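You operate a simulated robot arm through the tools that you are given. There is no shell and no other tool. Be economical: measure what you need, move in short steps, check, and stop when the job is done.

You are at the controls of a simulated robot arm. One attempt, no reset.

Task
Put things in order on the inner end of the plywood table. At the end: the orange battery (marked "PACK 40") from the inner end of the plywood table stands on top of the clear measuring jug; the orange air valve stands where the green pear bottle stood; the yellow end plug stands on top of the silver crushed can; the twine spool is on the narrow box (marked "CLIPS"); the green pear bottle stands where the orange battery stood; whatever was shut is shut again. Leave all else as you found it, and nothing knocked over.

Only the result counts: the job must be done as asked and must still hold three seconds after the hand-in. Knocking over, shifting, dropping, spilling or breaking anything else fails it.

Robot
A 7-joint arm with a two-finger parallel gripper, fixed in place. Base frame: the origin is at the foot of the arm, x ahead of it, y to its left, z up; the work surface is at about z = 0. Units: m, rad, N and s.
With the tool pointing down near the work surface it reaches from about 0.22 to 0.58 m from the base axis. Its first joint turns from -1.152 to 1.152 rad. Payload 2.5 kg.
Tool frame: the origin (TCP) lies between the finger pads and is the grasp point; the fingertips stand 0.023 m ahead of it; z points along the fingers, y is the line along which they close. Largest opening 0.094 m; finger width 0.038, thickness 0.01; the body of the gripper, 0.054 by 0.096 m, starts 0.039 m behind the TCP.
Orientation is that of the tool frame in the base frame, as a unit quaternion [x, y, z, w]. With the fingers straight down and closing along the base's y, the tool's x points along the base's -x, its y along +y and its z along -z.

Tools
- The arm moves only by the tool nudge_tool. Its argument "plan" is a list of rows, each a list of 7 numbers: the turn, a rotation vector about the tool's x, y, z in rad, then the shift along the tool's x, y, z in m, then the gripper command, from -1 (shut) to 1 (fully open), values between in proportion. In form: [[rx, ry, rz, tx, ty, tz, hand], ...]. A call has 1 to 20 rows; each row is the pose to reach, as a shift and turn from the pose commanded when the call began, along the tool's axes at that moment. A row lasts 0.2 s, in which the tool goes at most 0.05 m and 0.15 rad; a call with a longer step from one row to the next is refused whole, and so is a gripper value outside its range. Where a pose cannot be reached the arm comes as near as it can. A force on the tool above 40 N (or 10 N above the force at the start of the call, whichever is more), or a blocked arm, ends the call early, and 0.2 s more pass. Each finger travels about 0.108 m/s and halts on what it meets, pressing with about 36 N; the grip force reading is that of the motor and also rises with nothing between the fingers. The clock runs only during rows and for 0.2 s after the last one: add rows that repeat a pose to give the fingers time. It gives the time, the measured TCP pose, the force on the tool (base axes), the opening and the grip force at its end, in the units of the frame above (readings bear some noise), with the torque about the TCP (base axes, N m) and any sound that the robot's microphone picked up, and new pictures: "pictures" is both (left out), scene, wrist or none.
- Cameras (640 x 400 px; columns grow to the right, rows downward): "scene" is fixed at [0.1201, -0.39, 0.5496]; the picture's right is [0.94, -0.34, 0.00], its down [-0.19, -0.52, -0.83] and it looks along [0.28, 0.78, -0.55] (base axes); focal length 214 px, centre (320, 200). "wrist" rides on the gripper at [0.086, 0.016, -0.075] in the tool frame; the picture's right is [-0.18, 0.98, 0.00], its down [-0.58, -0.11, -0.81] and it looks along [-0.79, -0.15, 0.59] (tool axes); focal length 243 px, centre (320, 200).
- locate(camera, pixels): for up to 12 pixels [column, row] of the newest picture of that camera ("zoom" is the newest enlarged one), the place [x, y, z] in the base frame of the surface seen there, good to about 0.002 m, but the place of the scene camera against the robot may be out by one fixed shift of up to 0.025 m in any direction. The clock stands still meanwhile.
- close_up(camera, box): a new picture of the part [left, top, right, bottom] of that camera's present view, enlarged. The clock stands still meanwhile.
- job_done(): hands the job in; it is judged then, once.

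Keep the steps short. Do not move on a guess: measure, check each grasp and each placing, and mend mistakes. In all there are 80 turns and 200 pictures (those below and enlarged ones count). Leave the gripper open and the arm clear of the work at the hand-in unless told otherwise, and finish with a single line.

The tools are called after ">>>" as a command line: name --pt "numbers of a row" for each row, then --argument value for the rest, lists and objects as JSON in quotes. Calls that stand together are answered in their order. nudge_tool: Moves the arm, as the interface text tells. Its arguments: {"type":"object","properties":{"plan":{"type":"array"},"pictures":{"type":"string","enum":["both","scene","wrist","none"]}},"required":["plan"]} The other tools are called the same way: locate (camera, pixels) gives the place of the surface under pixels of a picture; close_up (camera, box) takes an enlarged picture of a part of a camera's view; job_done () hands the job in.

At the start:

```text
time_s: 0.0
tool_pos: [0.3987, 0.0694, 0.4099]
ee_rot: [0.0, 1.0, 0.0, 0.0]
force: [0.4, 0.7, 0.4]
torque: [0.0, -0.01, 0.01]
grip_width: 0.0941
gripper_force: 0.1
```

scene: 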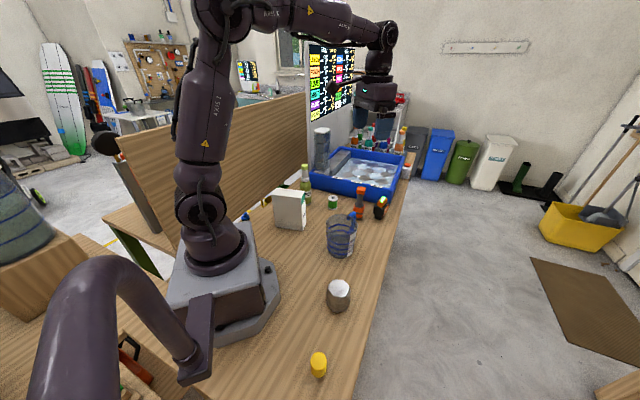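
wrist: 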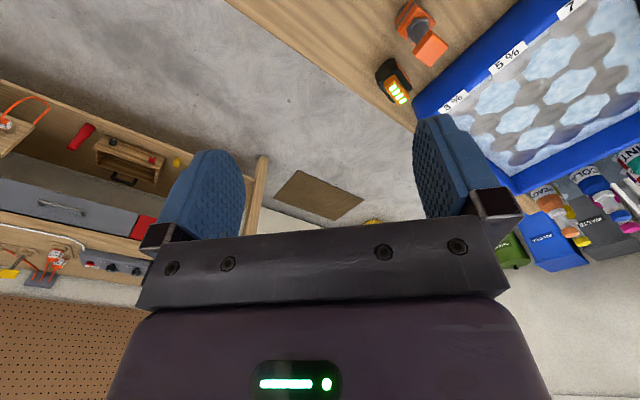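

I see the table with a box, jug, can, plug, bottle, valve and battery. I'll enlarge the scene view to identify them.

>>> close_up --camera "scene" --box '[230, 120, 430, 245]'

>>> close_up --camera "scene" --box '[80, 240, 400, 400]'

```text
3.20 times, centred on (330, 182) of scene
```

zoom: 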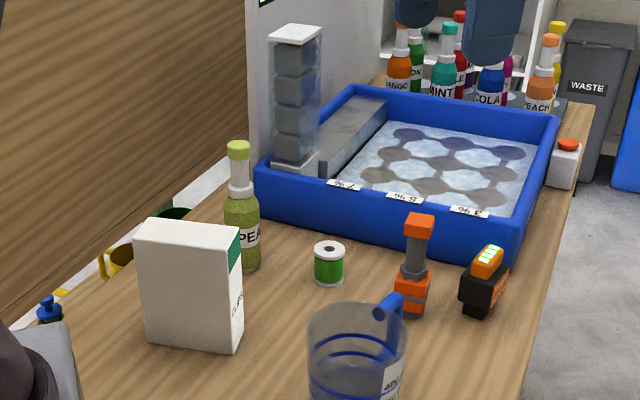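

```text
2.00 times, centred on (240, 320) of scene
```

zoom: 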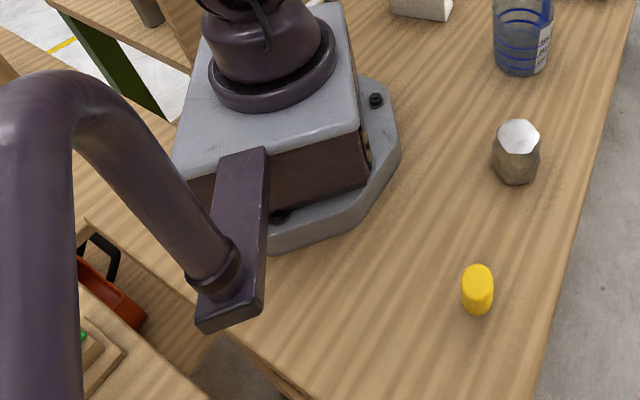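

I'll zoom closer to read labels.

>>> close_up --camera "scene" --box '[265, 160, 325, 240]'

>>> close_up --camera "scene" --box '[320, 180, 400, 230]'

>>> close_up --camera "scene" --box '[310, 200, 374, 264]'

```text
5.00 times, centred on (295, 200) of scene
```

zoom: 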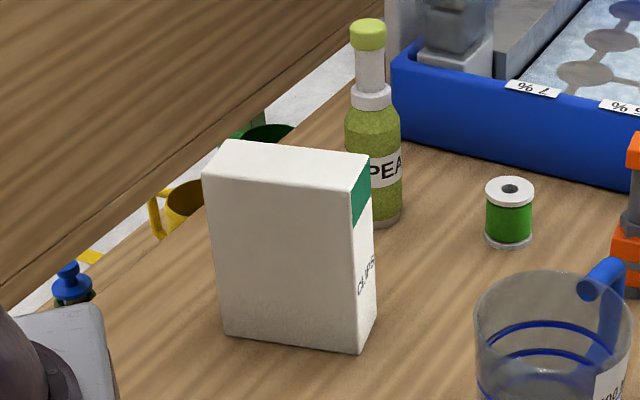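

```text
8.00 times, centred on (360, 205) of scene
```

zoom: 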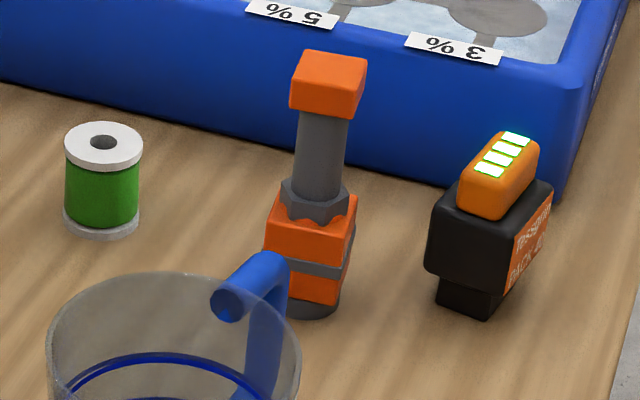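

```text
6.25 times, centred on (342, 232) of scene
```

zoom: 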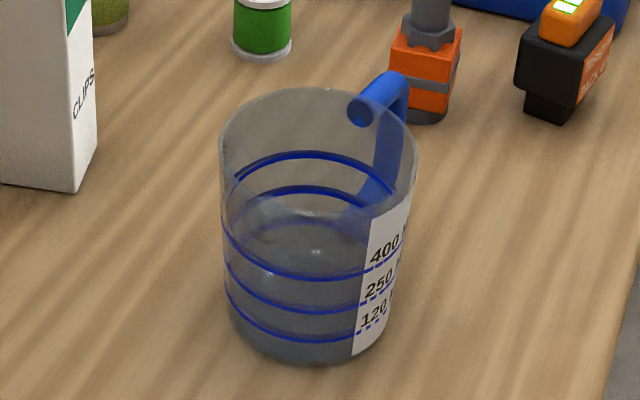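

Now measuring with both cameras: tops and bases in the scene, and the battery/valve in the wrist view to calibrate the shift.

>>> locate --camera "scene" --pixels '[[318, 357], [319, 374], [338, 284], [338, 305], [341, 222], [341, 240], [333, 198], [361, 190], [382, 202], [304, 168], [290, 193], [383, 197]]'

>>> locate --camera "wrist" --pixels '[[397, 92], [390, 72], [430, 48], [412, 15], [380, 82], [405, 100], [420, 100], [362, 40]]'

>>> close_up --camera "wrist" --box '[340, 0, 500, 100]'

```text
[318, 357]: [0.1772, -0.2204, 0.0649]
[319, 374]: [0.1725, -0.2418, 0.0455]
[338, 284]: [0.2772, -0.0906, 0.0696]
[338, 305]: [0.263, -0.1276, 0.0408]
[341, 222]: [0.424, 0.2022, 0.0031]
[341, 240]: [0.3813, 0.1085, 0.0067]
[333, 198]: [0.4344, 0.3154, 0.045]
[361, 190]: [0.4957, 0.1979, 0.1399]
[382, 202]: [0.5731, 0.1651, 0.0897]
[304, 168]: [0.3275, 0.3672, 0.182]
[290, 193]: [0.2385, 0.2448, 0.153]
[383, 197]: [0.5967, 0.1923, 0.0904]
```

```text
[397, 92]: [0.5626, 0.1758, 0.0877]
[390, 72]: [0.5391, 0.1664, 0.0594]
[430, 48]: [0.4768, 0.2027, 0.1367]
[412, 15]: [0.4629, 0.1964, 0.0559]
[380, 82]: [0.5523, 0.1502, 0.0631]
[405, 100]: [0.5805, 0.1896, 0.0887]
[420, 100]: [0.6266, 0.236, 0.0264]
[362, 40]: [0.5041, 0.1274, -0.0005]
```

```text
4.00 times, centred on (420, 50) of wrist
```

zoom: 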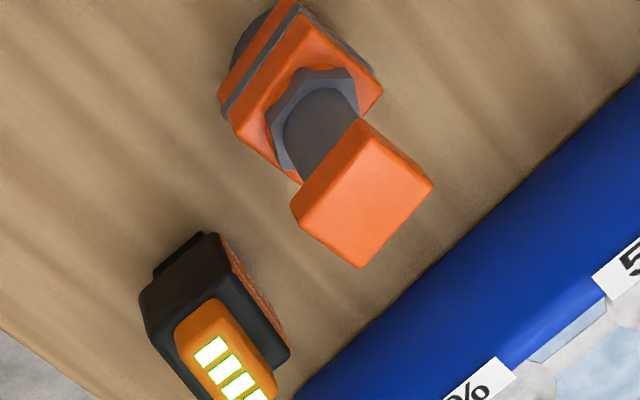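

Battery by the wrist camera lies near (0.57, 0.18), close to the reach limit. I'll back off to view the jug, spool and box from above with the wrist camera.

>>> nudge_tool --pt "0 0 0 0.035 0.02 0 1" --pt "0 0 0 0.07 0.04 0 1" --pt "0 0 0 0.1 0.06 0 1" --pt "0 0 0 0.1 0.06 0 1" --pictures "both"

```text
time_s: 1.0
tool_pos: [0.3002, 0.1297, 0.4081]
ee_rot: [0.0, 1.0, 0.0, 0.0]
force: [-0.2, 0.3, 1.0]
torque: [0.05, 0.04, -0.02]
grip_width: 0.0939
gripper_force: 0.0
```

scene: 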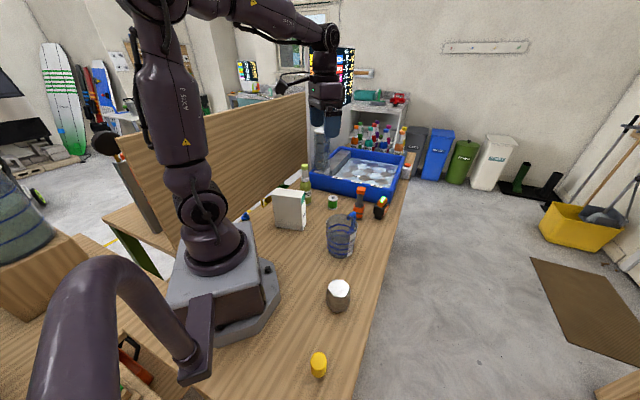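
wrist: 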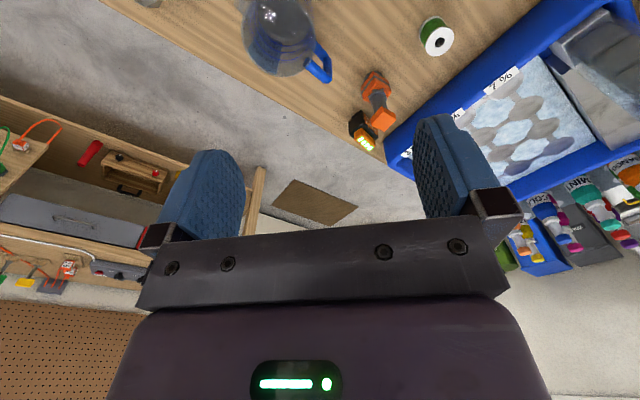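

Enlarging the jug and neighbours, and measuring.

>>> close_up --camera "wrist" --box '[230, 0, 470, 150]'

>>> locate --camera "wrist" --pixels '[[438, 38], [430, 20], [382, 120], [375, 113], [391, 122], [372, 78], [280, 40], [262, 65], [300, 65], [325, 75], [322, 55], [366, 145]]'

>>> locate --camera "scene" --pixels '[[333, 196], [361, 190], [328, 225], [330, 245], [352, 245], [356, 215], [304, 166], [275, 194], [306, 197], [286, 191], [338, 281], [318, 354]]'

```text
2.67 times, centred on (350, 75) of wrist
```

zoom: 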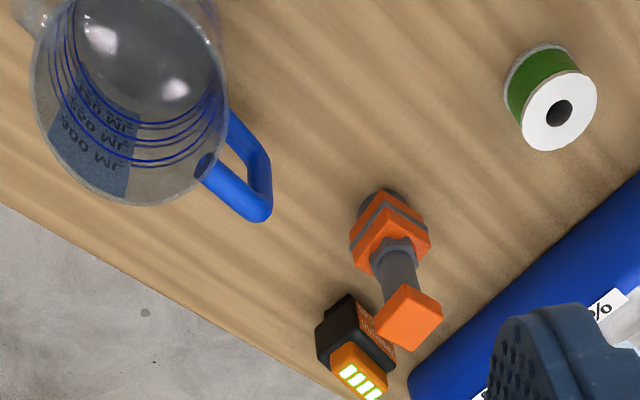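

```text
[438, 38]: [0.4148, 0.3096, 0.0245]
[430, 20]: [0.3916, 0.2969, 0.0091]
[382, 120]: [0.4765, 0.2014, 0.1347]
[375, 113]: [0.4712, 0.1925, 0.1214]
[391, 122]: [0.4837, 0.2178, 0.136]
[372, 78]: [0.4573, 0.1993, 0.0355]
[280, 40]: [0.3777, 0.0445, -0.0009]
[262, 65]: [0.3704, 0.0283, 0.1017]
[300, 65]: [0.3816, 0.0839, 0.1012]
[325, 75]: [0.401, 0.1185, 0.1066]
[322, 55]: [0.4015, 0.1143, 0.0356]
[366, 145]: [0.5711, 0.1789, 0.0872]
```

```text
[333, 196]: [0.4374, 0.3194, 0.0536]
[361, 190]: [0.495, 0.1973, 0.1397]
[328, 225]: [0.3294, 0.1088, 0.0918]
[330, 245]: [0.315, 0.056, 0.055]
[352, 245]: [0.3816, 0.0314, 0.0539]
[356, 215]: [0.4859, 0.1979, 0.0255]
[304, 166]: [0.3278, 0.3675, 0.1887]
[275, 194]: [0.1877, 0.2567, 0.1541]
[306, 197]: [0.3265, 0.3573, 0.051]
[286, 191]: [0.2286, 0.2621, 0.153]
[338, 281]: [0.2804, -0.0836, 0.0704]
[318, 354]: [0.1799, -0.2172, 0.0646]
```

The jug looks open; I need to know its rim and whether something covers it. Probing its mouth, rim and the battery.

>>> close_up --camera "wrist" --box '[230, 0, 342, 80]'

>>> locate --camera "wrist" --pixels '[[270, 30], [290, 20], [260, 40], [275, 55], [290, 60], [305, 50], [280, 72], [243, 40], [246, 60], [314, 55], [310, 30], [300, 70]]'

>>> close_up --camera "wrist" --box '[340, 60, 436, 160]'

```text
5.00 times, centred on (286, 40) of wrist
```

zoom: 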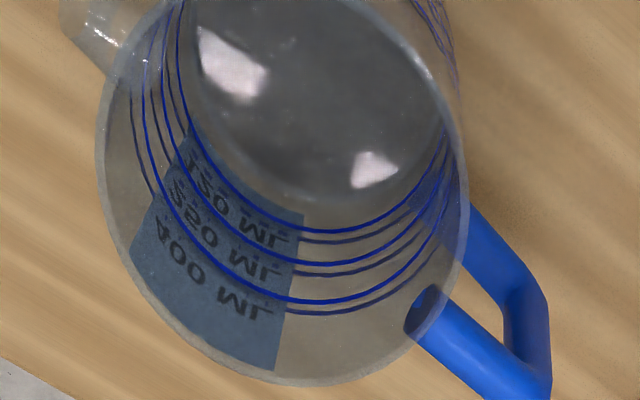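

```text
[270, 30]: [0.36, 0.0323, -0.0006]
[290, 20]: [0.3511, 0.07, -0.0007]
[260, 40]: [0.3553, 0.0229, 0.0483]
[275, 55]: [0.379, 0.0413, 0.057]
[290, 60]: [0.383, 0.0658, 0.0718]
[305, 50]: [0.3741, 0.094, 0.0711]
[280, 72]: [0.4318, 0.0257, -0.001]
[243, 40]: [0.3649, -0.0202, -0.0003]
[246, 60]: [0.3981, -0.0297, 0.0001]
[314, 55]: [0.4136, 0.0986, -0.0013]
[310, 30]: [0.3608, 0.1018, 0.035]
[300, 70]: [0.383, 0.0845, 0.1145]
```

```text
4.00 times, centred on (388, 110) of wrist
```

zoom: 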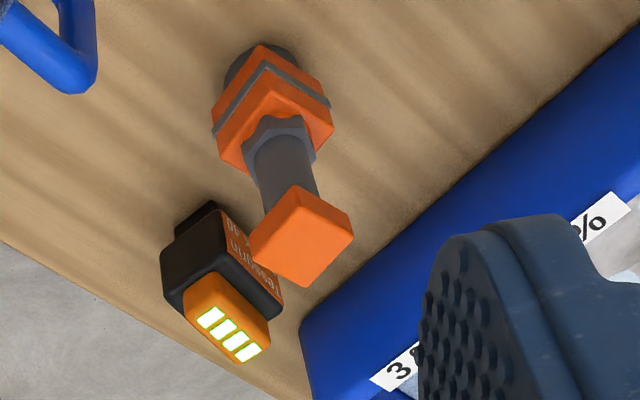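

Jug rim z≈0.115, mouth ≈0.09 wide. Battery long axis runs at about 37° from x. I'll move nearer with the hand yawed to match for a better look at the battery.

>>> nudge_tool --pt "0 0 -0.131 -0.034 -0.002 0.016 1" --pt "0 0 -0.262 -0.068 -0.004 0.032 1" --pt "0 0 -0.393 -0.102 -0.006 0.047 1" --pt "0 0 -0.524 -0.136 -0.008 0.062 1" --pt "0 0 -0.655 -0.17 -0.01 0.078 1" --pt "0 0 -0.655 -0.17 -0.01 0.078 1" --pictures "wrist"

```text
time_s: 2.4
tool_pos: [0.4699, 0.1199, 0.3312]
ee_rot: [-0.323, 0.946, 0.0, 0.0]
force: [0.0, 0.0, 0.7]
torque: [0.01, 0.01, 0.02]
grip_width: 0.0941
gripper_force: 0.1
```

wrist: 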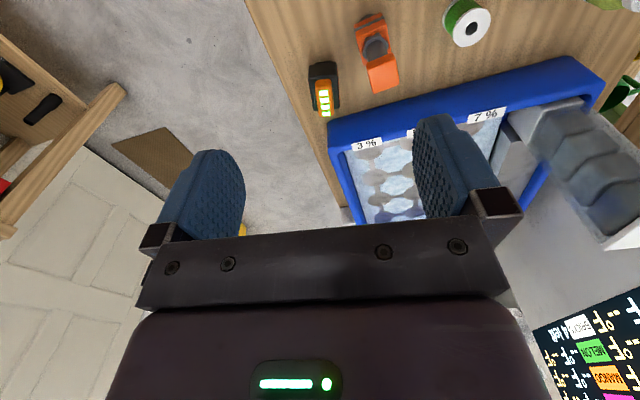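

>>> close_up --camera "wrist" --box '[290, 0, 418, 130]'

>>> locate --camera "wrist" --pixels '[[310, 66], [335, 64], [341, 105], [316, 108], [322, 72], [325, 115], [331, 82], [330, 117], [380, 104], [330, 128], [360, 42], [387, 88]]'

```text
3.08 times, centred on (354, 65) of wrist
```

zoom: 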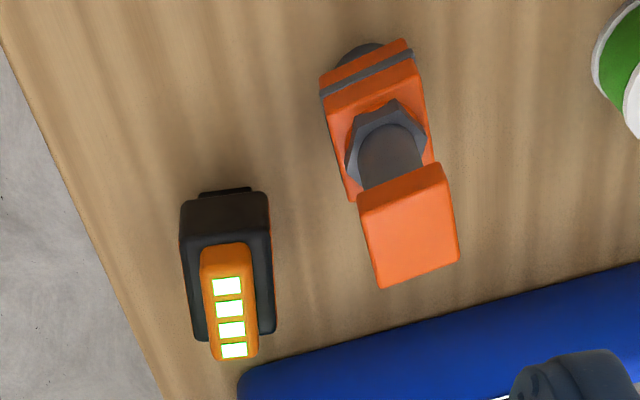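

```text
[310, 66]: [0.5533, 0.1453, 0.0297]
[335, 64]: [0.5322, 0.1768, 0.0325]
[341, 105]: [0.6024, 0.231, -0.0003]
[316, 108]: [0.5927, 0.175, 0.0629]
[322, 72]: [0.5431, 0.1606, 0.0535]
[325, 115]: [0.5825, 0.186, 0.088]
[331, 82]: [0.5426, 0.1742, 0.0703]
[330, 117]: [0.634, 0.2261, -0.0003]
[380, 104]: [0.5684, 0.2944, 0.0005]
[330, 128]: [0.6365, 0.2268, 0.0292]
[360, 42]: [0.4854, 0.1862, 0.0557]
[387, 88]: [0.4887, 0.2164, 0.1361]
```

Measuring battery corners in this enlarged picture.

>>> locate --camera "zoom" --pixels '[[227, 286], [234, 350], [206, 272], [248, 268], [254, 350], [217, 354], [187, 240], [264, 236], [270, 325], [198, 332], [187, 330], [245, 392]]'

>>> locate --camera "zoom" --pixels '[[363, 207], [440, 172], [455, 258], [385, 282], [270, 368], [500, 310], [640, 262], [330, 95], [400, 65], [365, 140], [405, 110], [345, 55]]'

```text
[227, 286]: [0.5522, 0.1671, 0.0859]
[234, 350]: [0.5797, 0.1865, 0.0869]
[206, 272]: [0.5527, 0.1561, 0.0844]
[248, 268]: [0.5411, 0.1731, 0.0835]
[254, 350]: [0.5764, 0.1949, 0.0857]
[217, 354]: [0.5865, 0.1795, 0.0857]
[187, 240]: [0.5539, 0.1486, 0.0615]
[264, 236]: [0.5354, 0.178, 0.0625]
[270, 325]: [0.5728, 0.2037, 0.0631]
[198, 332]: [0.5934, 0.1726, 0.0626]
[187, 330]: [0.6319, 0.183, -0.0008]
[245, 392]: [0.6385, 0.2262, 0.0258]
```

```text
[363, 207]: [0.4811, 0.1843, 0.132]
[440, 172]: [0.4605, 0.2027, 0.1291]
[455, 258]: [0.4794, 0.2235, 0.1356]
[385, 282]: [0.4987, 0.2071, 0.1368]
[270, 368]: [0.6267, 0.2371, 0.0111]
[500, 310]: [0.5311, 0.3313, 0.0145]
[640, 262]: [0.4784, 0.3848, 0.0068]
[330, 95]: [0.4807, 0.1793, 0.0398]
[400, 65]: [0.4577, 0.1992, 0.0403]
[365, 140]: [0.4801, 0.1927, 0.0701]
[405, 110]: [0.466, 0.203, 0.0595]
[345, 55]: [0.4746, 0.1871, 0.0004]
```

Battery body centre (0.564, 0.176), yaw 33°, body 0.038 across, top z 0.087. Moving above it with the fingers at ~0.064, to check reach.

>>> nudge_tool --pt "0 0 0.04 -0.036 -0.004 0.03 0.36" --pt "0 0 0.079 -0.072 -0.009 0.055 0.36" --pt "0 0 0.079 -0.1085 -0.0131 0.08 0.36" --pt "0 0 0.079 -0.1085 -0.0131 0.12 0.36" --pt "0 0 0.079 -0.1085 -0.0131 0.16 0.36" --pt "0 0 0.079 -0.1085 -0.0131 0.16 0.36" --pictures "both"

```text
time_s: 3.8
tool_pos: [0.5636, 0.1755, 0.1708]
ee_rot: [-0.285, 0.959, 0.0, 0.0]
force: [0.4, -0.7, 0.0]
torque: [0.0, 0.05, -0.03]
grip_width: 0.064
gripper_force: 0.1
```

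scene: 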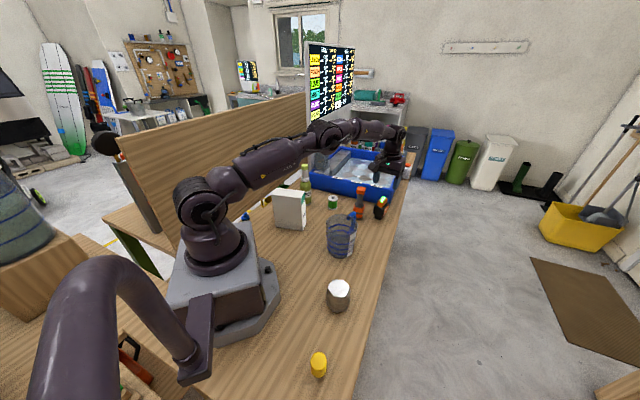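
wrist: 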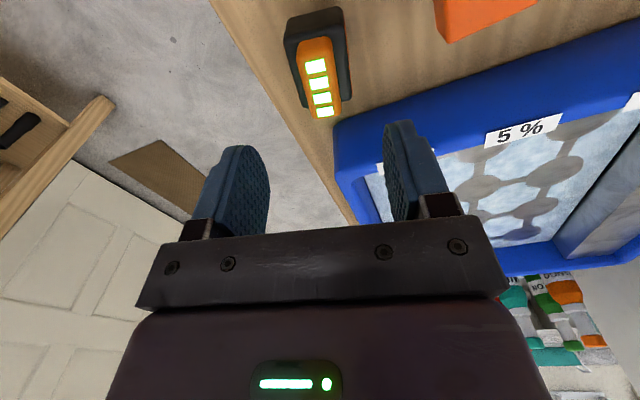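

Reached. Refining the battery position from this nearer view.

>>> close_up --camera "wrist" --box '[270, 0, 370, 125]'

>>> locate --camera "wrist" --pixels '[[288, 36], [340, 26], [349, 88], [305, 104], [316, 66], [324, 111], [290, 18], [338, 10], [350, 60], [296, 75]]'

```text
3.20 times, centred on (320, 62) of wrist
```

zoom: 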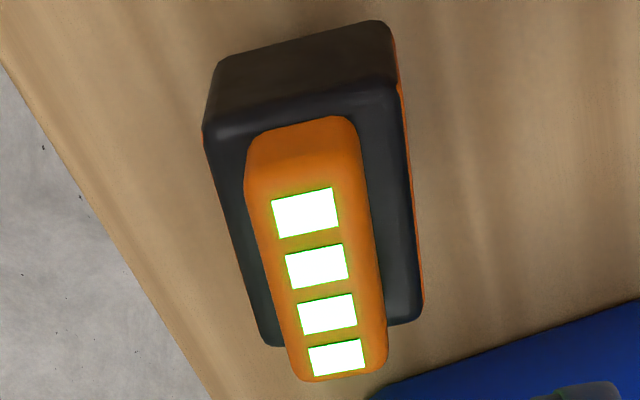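

```text
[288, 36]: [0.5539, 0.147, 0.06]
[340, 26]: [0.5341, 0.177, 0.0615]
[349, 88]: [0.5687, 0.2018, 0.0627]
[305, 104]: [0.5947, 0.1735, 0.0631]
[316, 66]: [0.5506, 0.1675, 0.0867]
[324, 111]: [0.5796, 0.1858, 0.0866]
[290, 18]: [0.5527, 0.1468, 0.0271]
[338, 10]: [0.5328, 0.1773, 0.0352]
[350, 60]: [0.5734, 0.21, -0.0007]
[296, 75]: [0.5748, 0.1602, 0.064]
```

Centre confirmed (0.563, 0.175). Going down to z≈0.056, still open.

>>> nudge_tool --pt "0 0 0 0 0 0.04 0.36" --pt "0 0 0 0 0 0.075 0.36" --pt "0 0 0 0 0 0.1 0.36" --pt "0 0 0 0 0 0.114 0.36" --pt "0 0 0 0 0 0.114 0.36" --pictures "wrist"

```text
time_s: 5.0
tool_pos: [0.5643, 0.1772, 0.0562]
ee_rot: [-0.284, 0.959, 0.0, -0.001]
force: [-0.7, 0.2, 0.4]
torque: [-0.01, 0.01, 0.04]
grip_width: 0.064
gripper_force: 0.1
```

wrist: 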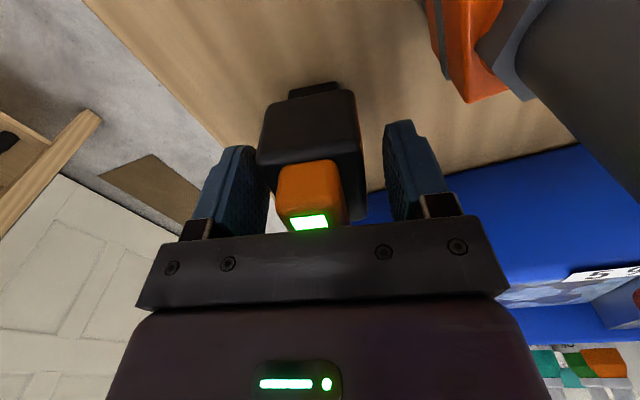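

Battery is between the fingers. Closing.

>>> nudge_tool --pt "0 0 0 0 0 0 -0.5" --pt "0 0 0 0 0 0 -1" --pt "0 0 0 0 0 0 -1" --pt "0 0 0 0 0 -0.015 -1" --pt "0 0 0 0 0 -0.03 -1" --pictures "both"

```text
time_s: 6.2
tool_pos: [0.5639, 0.1759, 0.0879]
ee_rot: [-0.283, 0.959, 0.0, 0.0]
force: [0.0, 0.8, 0.1]
torque: [0.06, -0.1, -0.02]
grip_width: 0.0229
gripper_force: 36.3
```

scene: 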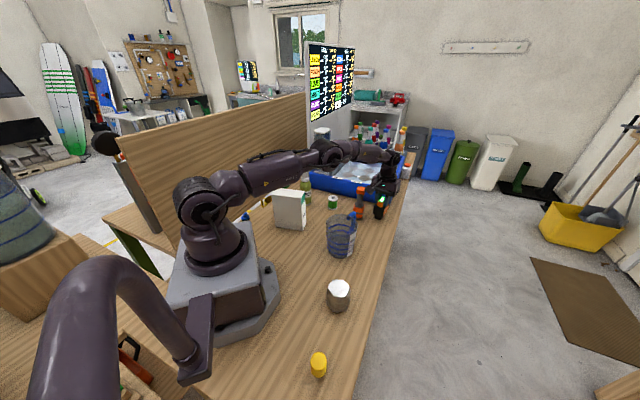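
wrist: 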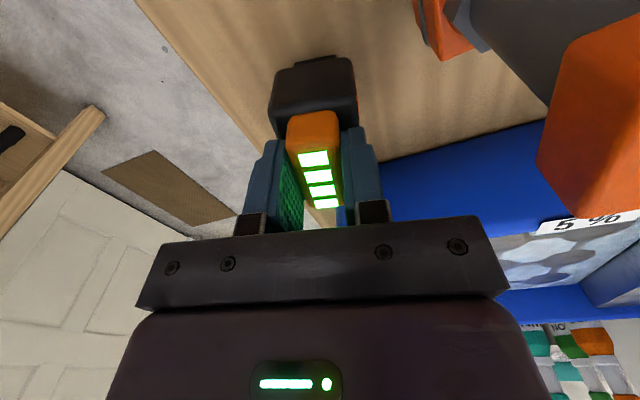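

Width reads 0.023, the orange slab's width, not the body's. Checking whether the battery lifted.

>>> locate --camera "wrist" --pixels '[[313, 158], [326, 203], [276, 98], [354, 92], [310, 62], [352, 65]]'

>>> close_up --camera "scene" --box '[345, 160, 425, 225]'

>>> close_up --camera "wrist" --box '[220, 40, 420, 240]'

```text
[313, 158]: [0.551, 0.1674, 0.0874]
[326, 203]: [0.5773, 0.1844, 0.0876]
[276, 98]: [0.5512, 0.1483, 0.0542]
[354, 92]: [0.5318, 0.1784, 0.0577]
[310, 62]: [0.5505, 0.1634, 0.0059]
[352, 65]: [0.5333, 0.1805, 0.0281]
```

```text
6.15 times, centred on (385, 192) of scene
```

zoom: 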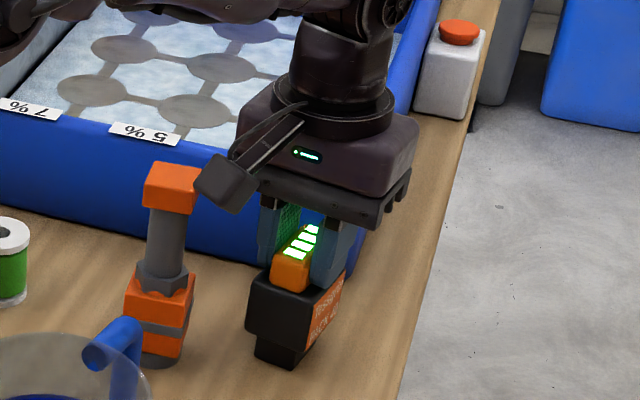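

```text
2.00 times, centred on (320, 140) of wrist
```

zoom: 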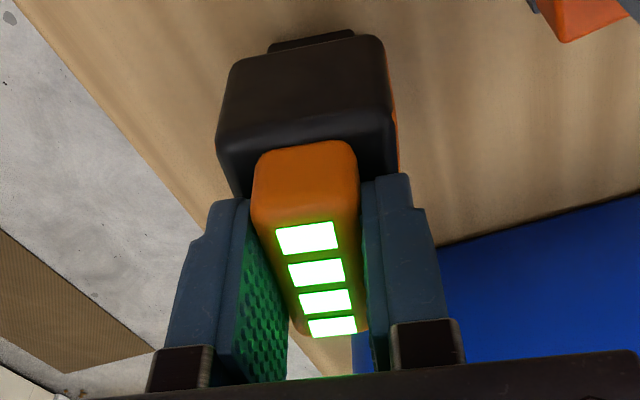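

The battery never left the table; the fingers slid up and now hold the orange slab. I'll try a slow 2 cm lift with this grip and read the force.

>>> nudge_tool --pt "0 0 0 0 0 0 -1" --pt "0 0 0 0 0 -0.005 -1" --pt "0 0 0 0 0 -0.01 -1" --pt "0 0 0 0 0 -0.015 -1" --pt "0 0 0 0 0 -0.02 -1" --pictures "wrist"

```text
time_s: 7.4
tool_pos: [0.5645, 0.1762, 0.1069]
ee_rot: [-0.284, 0.959, 0.0, -0.001]
force: [0.3, -0.4, -2.7]
torque: [-0.01, 0.0, 0.01]
grip_width: 0.0238
gripper_force: 36.1
```

wrist: 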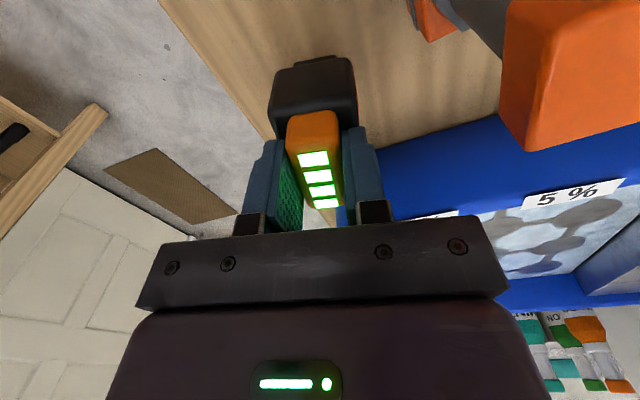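

It is now lifted (force −2.7 N ≈ 0.27 kg), held by the slab, battery bottom 0.0875 below the TCP. Raising and carrying it over the jug (centre about 0.340, 0.062).

>>> nudge_tool --pt "0 0 0 0 0 -0.03 -1" --pt "0 0 0 0 0 -0.07 -1" --pt "0 0 0 0 0 -0.11 -1" --pt "0 0 0 0 0 -0.15 -1" --pt "0 0 0 0.03 0.003 -0.15 -1" --pt "0 0 0 0.065 0.007 -0.15 -1" --pt "0 0 0 0.1 0.011 -0.15 -1" --pt "0 0 0 0.14 0.015 -0.15 -1" --pt "0 0 0 0.18 0.019 -0.15 -1" --pt "0 0 0 0.22 0.023 -0.15 -1" --pt "0 0 0 0.2505 0.0264 -0.15 -1" --pt "0 0 0 0.2505 0.0264 -0.15 -1" --pictures "both"

```text
time_s: 10.0
tool_pos: [0.34, 0.0605, 0.2566]
ee_rot: [-0.284, 0.959, 0.0, 0.0]
force: [-0.8, -0.1, -2.9]
torque: [-0.01, 0.01, -0.04]
grip_width: 0.0239
gripper_force: 35.7
```

scene: 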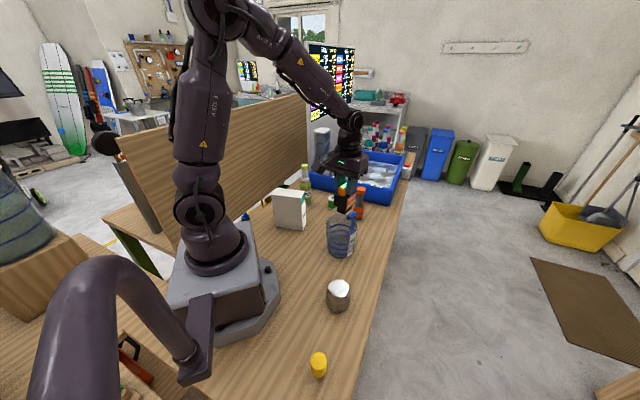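
wrist: 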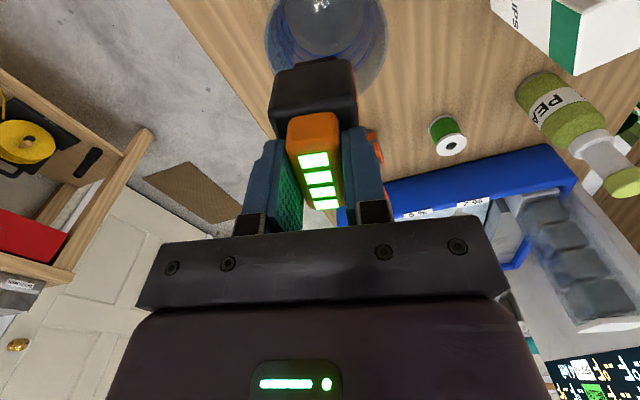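

Enlarging to check the position over the jug.

>>> close_up --camera "wrist" --box '[250, 0, 410, 120]'

>>> close_up --camera "scene" --box '[300, 165, 390, 265]'

>>> locate --camera "wrist" --pixels '[[267, 20], [270, 45], [384, 20], [383, 50], [372, 75], [366, 92], [300, 20], [340, 30], [360, 55]]'

```text
3.33 times, centred on (330, 60) of wrist
```

zoom: 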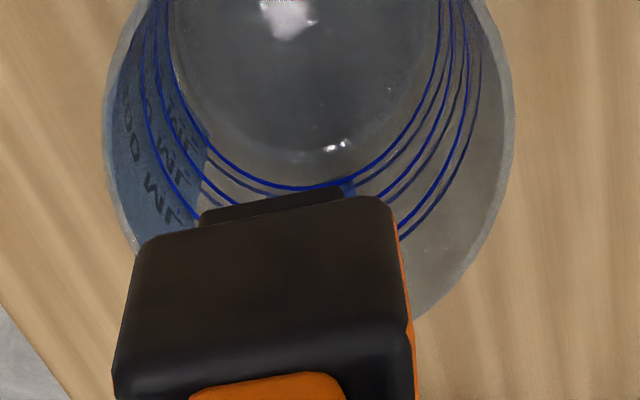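

```text
4.00 times, centred on (345, 215) of scene
```

zoom: 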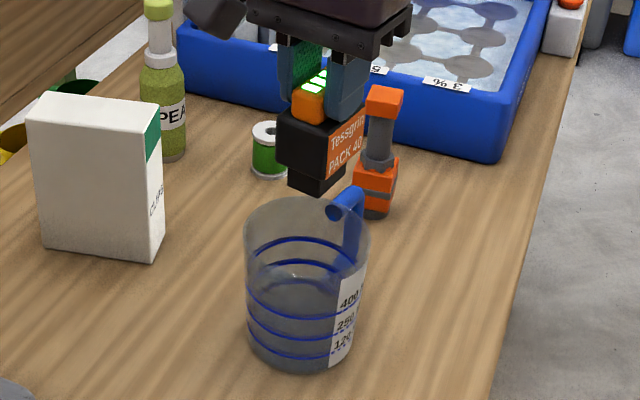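

```text
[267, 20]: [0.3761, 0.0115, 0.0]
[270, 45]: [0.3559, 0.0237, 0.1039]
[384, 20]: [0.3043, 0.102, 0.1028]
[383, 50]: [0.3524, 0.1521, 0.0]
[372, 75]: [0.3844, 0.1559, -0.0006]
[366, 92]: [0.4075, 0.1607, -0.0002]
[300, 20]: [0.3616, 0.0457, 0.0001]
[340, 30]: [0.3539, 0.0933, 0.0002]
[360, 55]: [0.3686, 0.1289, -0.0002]
```

Sampling the rim for the jug centre.

>>> locate --camera "zoom" --pixels '[[246, 240], [252, 265], [262, 225], [300, 202], [340, 205], [365, 230], [366, 250], [320, 255], [280, 240], [300, 225], [350, 205], [348, 260]]'

>>> close_up --camera "wrist" --box '[250, 0, 410, 120]'

>>> locate --camera "zoom" --pixels '[[107, 120], [112, 170], [130, 235], [510, 100], [503, 160], [490, 210], [465, 260], [435, 300], [160, 120], [450, 180], [150, 200], [480, 100]]'

```text
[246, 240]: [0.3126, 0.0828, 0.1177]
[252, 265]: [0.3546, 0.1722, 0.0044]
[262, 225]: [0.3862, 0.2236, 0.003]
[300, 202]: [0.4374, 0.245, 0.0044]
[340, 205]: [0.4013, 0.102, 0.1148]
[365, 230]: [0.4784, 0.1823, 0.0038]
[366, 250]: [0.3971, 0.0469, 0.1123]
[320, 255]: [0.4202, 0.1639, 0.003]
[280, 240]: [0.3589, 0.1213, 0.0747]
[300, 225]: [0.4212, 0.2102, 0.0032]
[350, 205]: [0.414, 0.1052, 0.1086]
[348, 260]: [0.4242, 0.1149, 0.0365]
```

```text
3.33 times, centred on (330, 60) of wrist
```

zoom: 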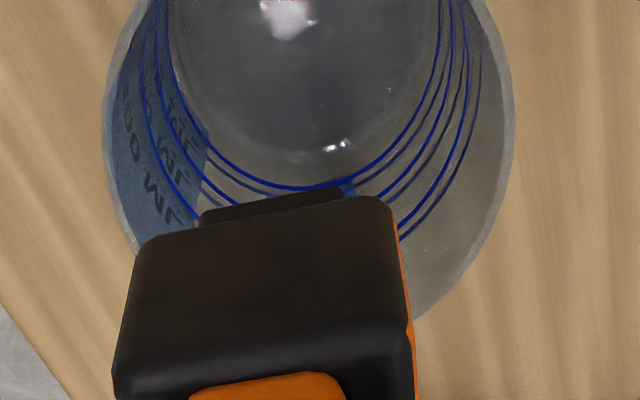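

```text
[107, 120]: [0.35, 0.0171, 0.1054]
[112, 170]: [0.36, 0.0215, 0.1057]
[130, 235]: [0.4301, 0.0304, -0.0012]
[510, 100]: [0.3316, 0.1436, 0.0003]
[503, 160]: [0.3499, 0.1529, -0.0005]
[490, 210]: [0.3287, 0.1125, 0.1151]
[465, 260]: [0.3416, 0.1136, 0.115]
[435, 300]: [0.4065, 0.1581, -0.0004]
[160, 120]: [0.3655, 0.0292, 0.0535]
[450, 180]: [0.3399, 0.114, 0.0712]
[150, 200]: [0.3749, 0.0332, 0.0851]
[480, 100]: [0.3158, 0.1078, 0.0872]
```

Jug centre ≈ (0.337, 0.0645), rim radius ≈ 0.049, rim z ≈ 0.115. Centring and lowering slowly to just below rim level while reading force, to feel whether the top supports the battery.

>>> nudge_tool --pt "0 0 0 0 0.005 0.02 -1" --pt "0 0 0 0 0.005 0.04 -1" --pt "0 0 0 0 0.005 0.046 -1" --pt "0 0 0 0 0.005 0.05 -1" --pt "0 0 0 0 0.005 0.053 -1" --pt "0 0 0 0 0.005 0.056 -1" --pictures "both"

```text
time_s: 11.4
tool_pos: [0.3373, 0.066, 0.2023]
ee_rot: [-0.283, 0.959, -0.001, 0.001]
force: [-6.5, -1.5, 19.8]
torque: [-0.15, 0.61, 0.03]
grip_width: 0.0238
gripper_force: 35.9
```

scene: 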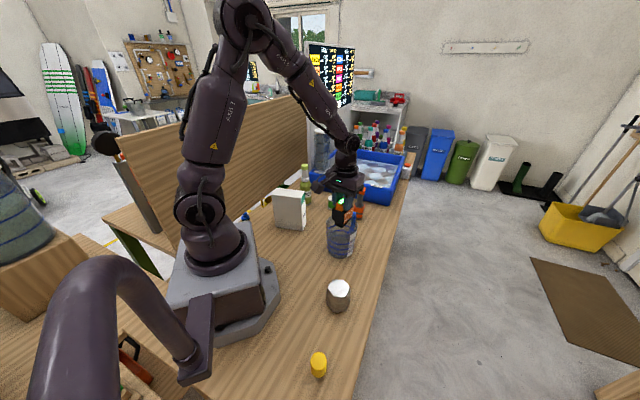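
wrist: 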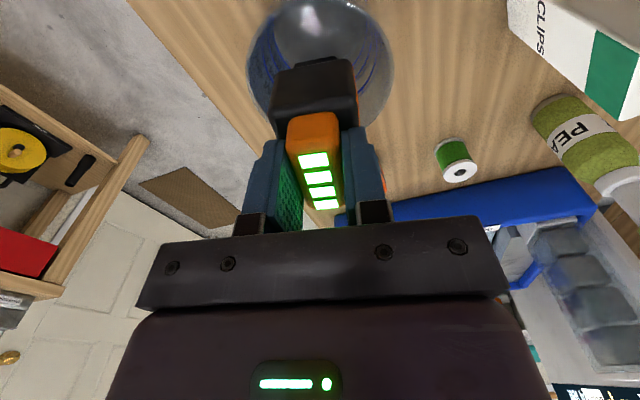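

Firm contact right at the rim height (bottom z≈0.115, 20 N, centred): the top does carry it. Easing off the pressure, opening, then checking.

>>> nudge_tool --pt "0 0 0 0 0 -0.001 -1" --pt "0 0 0 0 0 -0.0015 -1" --pt "0 0 0 0 0 -0.0015 -0.4" --pt "0 0 0 0 0 -0.0015 -0.2" --pt "0 0 0 0 0 -0.0015 0.0" --pt "0 0 0 0 0 -0.0015 0.0" --pictures "both"

```text
time_s: 12.8
tool_pos: [0.3361, 0.0659, 0.2024]
ee_rot: [-0.285, 0.959, 0.0, 0.001]
force: [-0.1, -0.3, 0.1]
torque: [0.0, 0.01, 0.0]
grip_width: 0.047
gripper_force: 0.1
```

scene: 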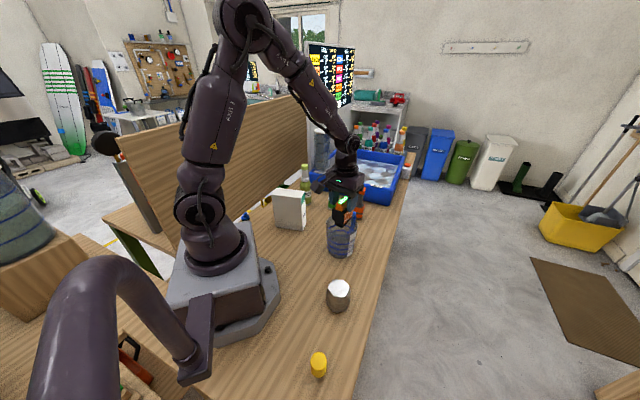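
wrist: 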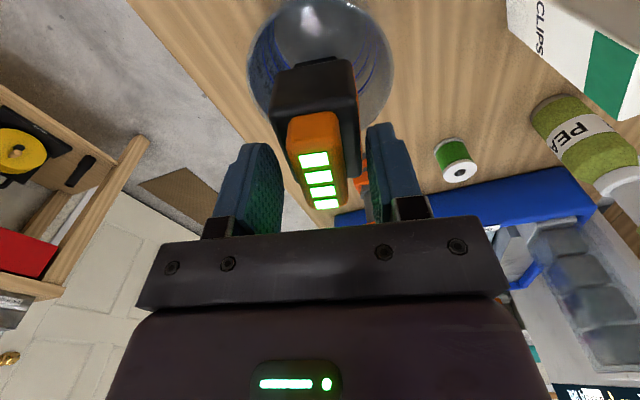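

Battery stands alone on the jug. Rising straight up, then over toward the pear bottle, box and spool for a view.

>>> nudge_tool --pt "0 0 0 0 0 -0.03 0.0" --pt "0 0 0 0 0 -0.075 0.3" --pt "0 0 0 0 0 -0.12 0.6" --pt "0 0 -0.05 -0.006 0.04 -0.14 1" --pt "0 0 -0.1 -0.013 0.08 -0.16 1" --pt "0 0 -0.15 -0.02 0.12 -0.18 1" --pt "0 0 -0.2 -0.027 0.16 -0.18 1" --pt "0 0 -0.25 -0.033 0.2 -0.18 1" --pt "0 0 -0.295 -0.0387 0.236 -0.18 1" --pt "0 0 -0.295 -0.0387 0.236 -0.18 1" --pictures "both"

```text
time_s: 15.0
tool_pos: [0.2389, 0.2849, 0.3833]
ee_rot: [-0.422, 0.907, 0.001, 0.0]
force: [0.1, 0.4, 0.0]
torque: [-0.01, -0.01, -0.02]
grip_width: 0.0936
gripper_force: 0.1
```

scene: 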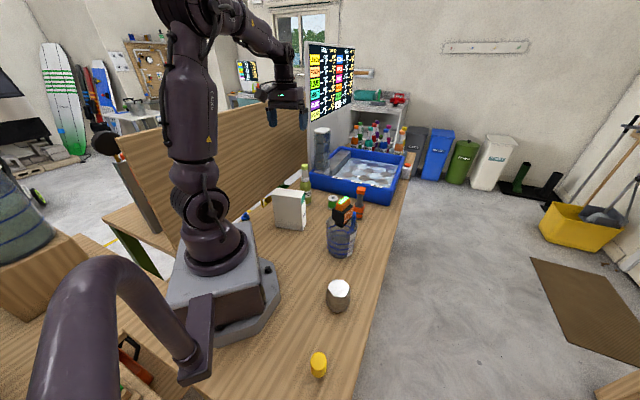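
wrist: 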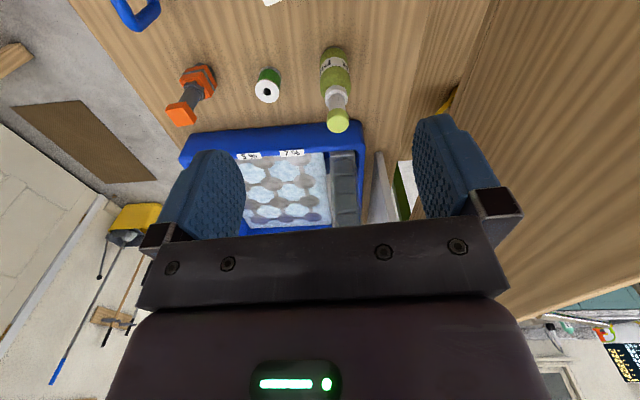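

Good view. Measuring pear, spool, the plywood board on the left, and the tray edge.

>>> close_up --camera "wrist" --box '[240, 30, 368, 140]'

>>> locate --camera "wrist" --pixels '[[338, 120], [335, 95], [332, 52], [322, 65], [346, 65], [327, 78], [347, 78], [500, 40], [520, 100], [474, 20], [440, 60], [267, 80]]'

>>> close_up --camera "scene" --box '[300, 180, 380, 270]'

```text
3.64 times, centred on (304, 85) of wrist
```

zoom: 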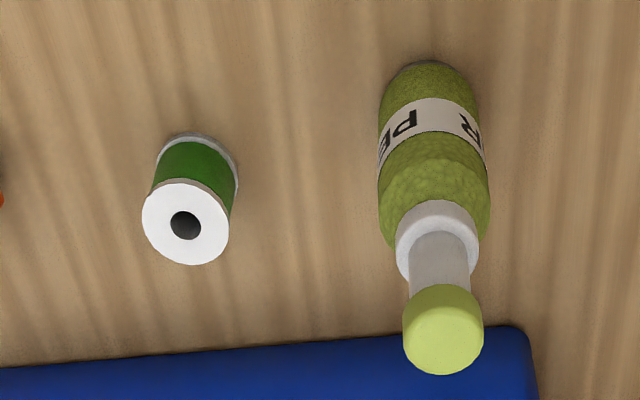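

```text
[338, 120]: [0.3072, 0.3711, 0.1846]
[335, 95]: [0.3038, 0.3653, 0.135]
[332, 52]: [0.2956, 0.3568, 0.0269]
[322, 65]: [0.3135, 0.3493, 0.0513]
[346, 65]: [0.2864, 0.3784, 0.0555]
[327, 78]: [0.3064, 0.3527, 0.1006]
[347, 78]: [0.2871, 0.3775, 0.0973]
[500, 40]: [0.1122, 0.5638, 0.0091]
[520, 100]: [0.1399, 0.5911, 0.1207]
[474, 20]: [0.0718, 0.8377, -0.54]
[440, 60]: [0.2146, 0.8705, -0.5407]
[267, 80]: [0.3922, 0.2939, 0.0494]
```

```text
4.44 times, centred on (340, 225) of scene
```

zoom: 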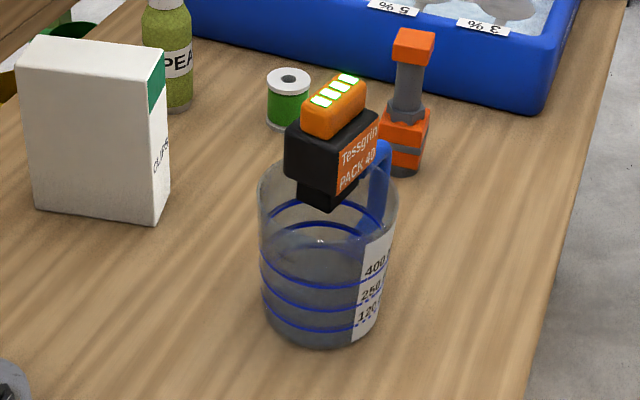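

Pear bottle axis ≈ (0.3075, 0.3715), cap top 0.188, so I'll grip cap and neck from above at TCP z≈0.154. First hovering over it.

>>> nudge_tool --pt "0 0 0 -0.037 0.001 0.02 0.4" --pt "0 0 0 -0.074 0.002 0.04 0.28" --pt "0 0 0 -0.1104 0.0033 0.07 0.28" --pt "0 0 0 -0.1104 0.0033 0.11 0.28" --pt "0 0 0 -0.1104 0.0033 0.143 0.28" --pt "0 0 0 -0.1104 0.0033 0.143 0.28" --pictures "wrist"

```text
time_s: 16.4
tool_pos: [0.3088, 0.3722, 0.2392]
ee_rot: [-0.422, 0.907, -0.001, 0.0]
force: [-0.1, -0.4, 0.8]
torque: [-0.01, -0.02, 0.0]
grip_width: 0.06
gripper_force: 0.0
```

wrist: 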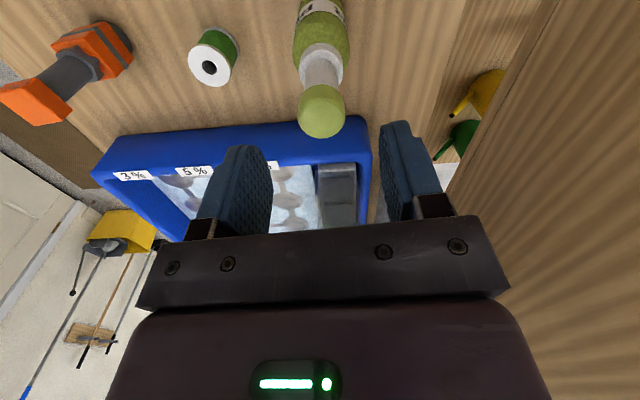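

>>> locate --camera "wrist" --pixels '[[321, 115], [304, 108], [339, 106], [322, 90], [322, 132], [312, 68], [334, 68], [323, 75], [321, 125], [560, 40]]'

>>> close_up --camera "wrist" --box '[260, 0, 400, 150]'

```text
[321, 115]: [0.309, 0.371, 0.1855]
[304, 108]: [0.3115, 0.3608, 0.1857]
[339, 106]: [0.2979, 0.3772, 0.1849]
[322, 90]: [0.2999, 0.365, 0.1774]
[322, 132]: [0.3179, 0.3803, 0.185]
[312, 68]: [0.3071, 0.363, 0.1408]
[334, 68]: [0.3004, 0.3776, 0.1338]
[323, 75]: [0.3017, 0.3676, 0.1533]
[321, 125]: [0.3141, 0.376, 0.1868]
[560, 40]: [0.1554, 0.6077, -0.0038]
```

```text
2.67 times, centred on (330, 75) of wrist
```

zoom: 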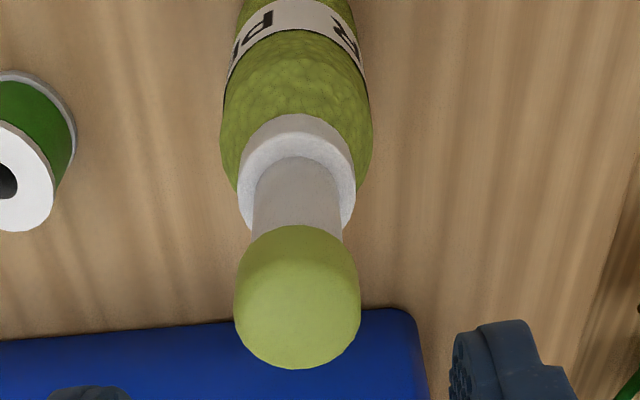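

Cap centre (0.309, 0.372), aligned. Descending to z≈0.154.

>>> nudge_tool --pt "0 0 0 0 0 0.035 0.28" --pt "0 0 0 0 0 0.065 0.28" --pt "0 0 0 0 0 0.085 0.28" --pt "0 0 0 0 0 0.085 0.28" --pictures "wrist"

```text
time_s: 17.4
tool_pos: [0.3103, 0.3708, 0.1538]
ee_rot: [-0.422, 0.906, 0.0, 0.0]
force: [0.0, 0.5, -0.3]
torque: [0.0, -0.01, -0.03]
grip_width: 0.0604
gripper_force: 0.1
```

wrist: 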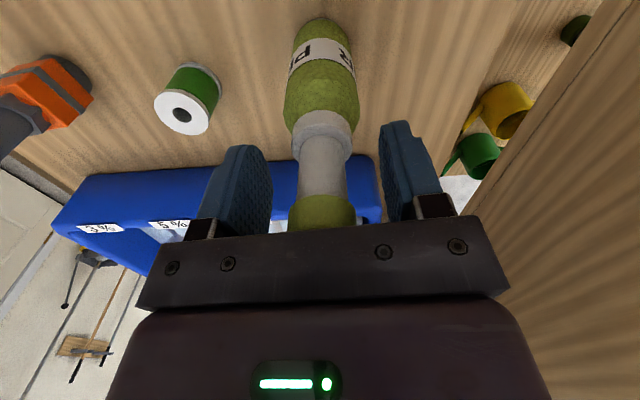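

Cap is between the fingers. Closing gradually, waiting, then lifting 1.5 cm.

>>> nudge_tool --pt "0 0 0 0 0 0 -0.1" --pt "0 0 0 0 0 0 -0.5" --pt "0 0 0 0 0 0 -1" --pt "0 0 0 0 0 0 -1" --pt "0 0 0 0 0 0 -1" --pt "0 0 0 0 0 -0.005 -1" --pt "0 0 0 0 0 -0.01 -1" --pt "0 0 0 0 0 -0.015 -1" --pictures "wrist"

```text
time_s: 19.2
tool_pos: [0.3098, 0.3713, 0.1693]
ee_rot: [-0.421, 0.907, 0.0, 0.0]
force: [-0.4, -0.5, -2.0]
torque: [-0.02, 0.03, -0.01]
grip_width: 0.0291
gripper_force: 35.8
```

wrist: 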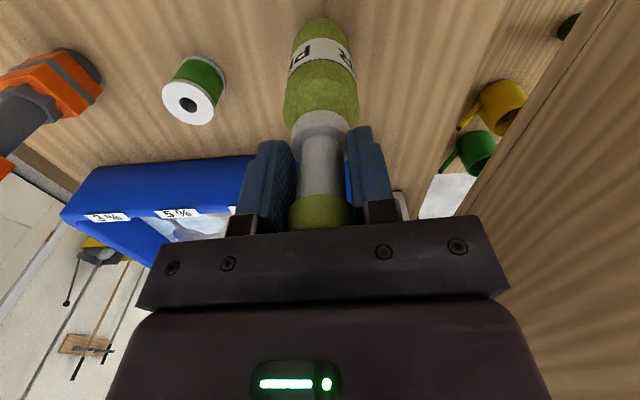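

Bottle lifted (2 N, width 0.029). Raising it and carrying it over to the battery's old place (0.563, 0.175).

>>> nudge_tool --pt "0 0 0 0 0 -0.04 -1" --pt "0 0 0 0 0 -0.08 -1" --pt "0 0 0 0 0 -0.12 -1" --pt "0 0 0 0 0 -0.16 -1" --pt "0 0 0.03 -0.0013 -0.032 -0.16 -1" --pt "0 0 0.06 -0.0026 -0.068 -0.16 -1" --pt "0 0 0.1 -0.004 -0.105 -0.16 -1" --pt "0 0 0.14 -0.0055 -0.142 -0.16 -1" --pt "0 0 0.18 -0.007 -0.179 -0.16 -1" --pt "0 0 0.22 -0.009 -0.216 -0.16 -1" --pt "0 0 0.26 -0.0105 -0.253 -0.16 -1" --pt "0 0 0.295 -0.012 -0.29 -0.16 -1" --pt "0 0 0.295 -0.0129 -0.3201 -0.16 -1" --pt "0 0 0.295 -0.0129 -0.3201 -0.16 -1" --pictures "both"

```text
time_s: 22.2
tool_pos: [0.549, 0.1672, 0.3247]
ee_rot: [-0.285, 0.959, 0.0, 0.0]
force: [0.3, -0.2, -2.0]
torque: [-0.02, 0.0, 0.0]
grip_width: 0.0286
gripper_force: 35.7
out of reach, approached as far as the arm can: row 13, 14
```

scene: 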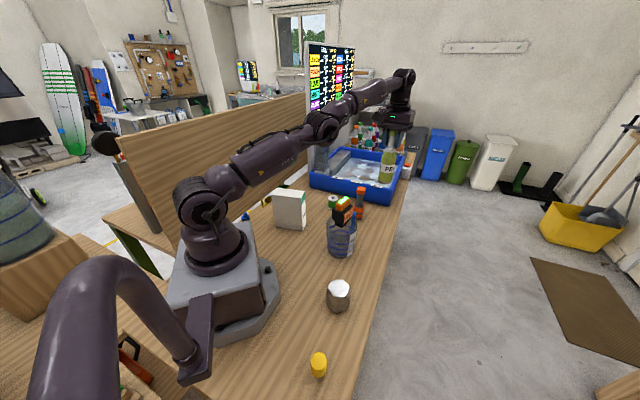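
wrist: 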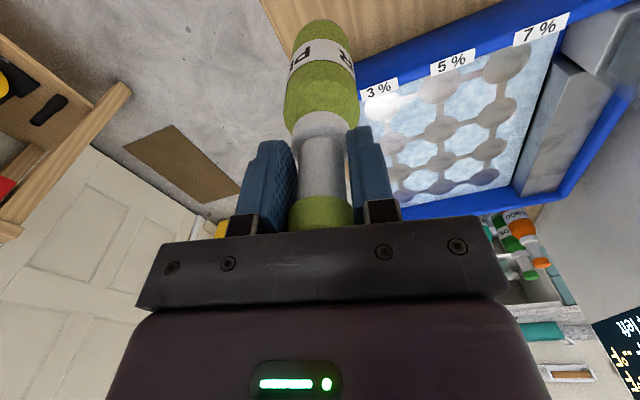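

Slightly out of reach at this height. Lowering 6 cm (bottle bottom to ≈0.11) and re-reading.

>>> nudge_tool --pt "0 0 0 0 0 0.03 -1" --pt "0 0 0 0 0 0.06 -1" --pt "0 0 0 0 0 0.06 -1" --pictures "none"

```text
time_s: 23.0
tool_pos: [0.5507, 0.1685, 0.2649]
ee_rot: [-0.283, 0.959, 0.0, 0.0]
force: [0.1, 0.0, -2.3]
torque: [0.02, -0.02, -0.01]
grip_width: 0.0291
gripper_force: 36.2
```

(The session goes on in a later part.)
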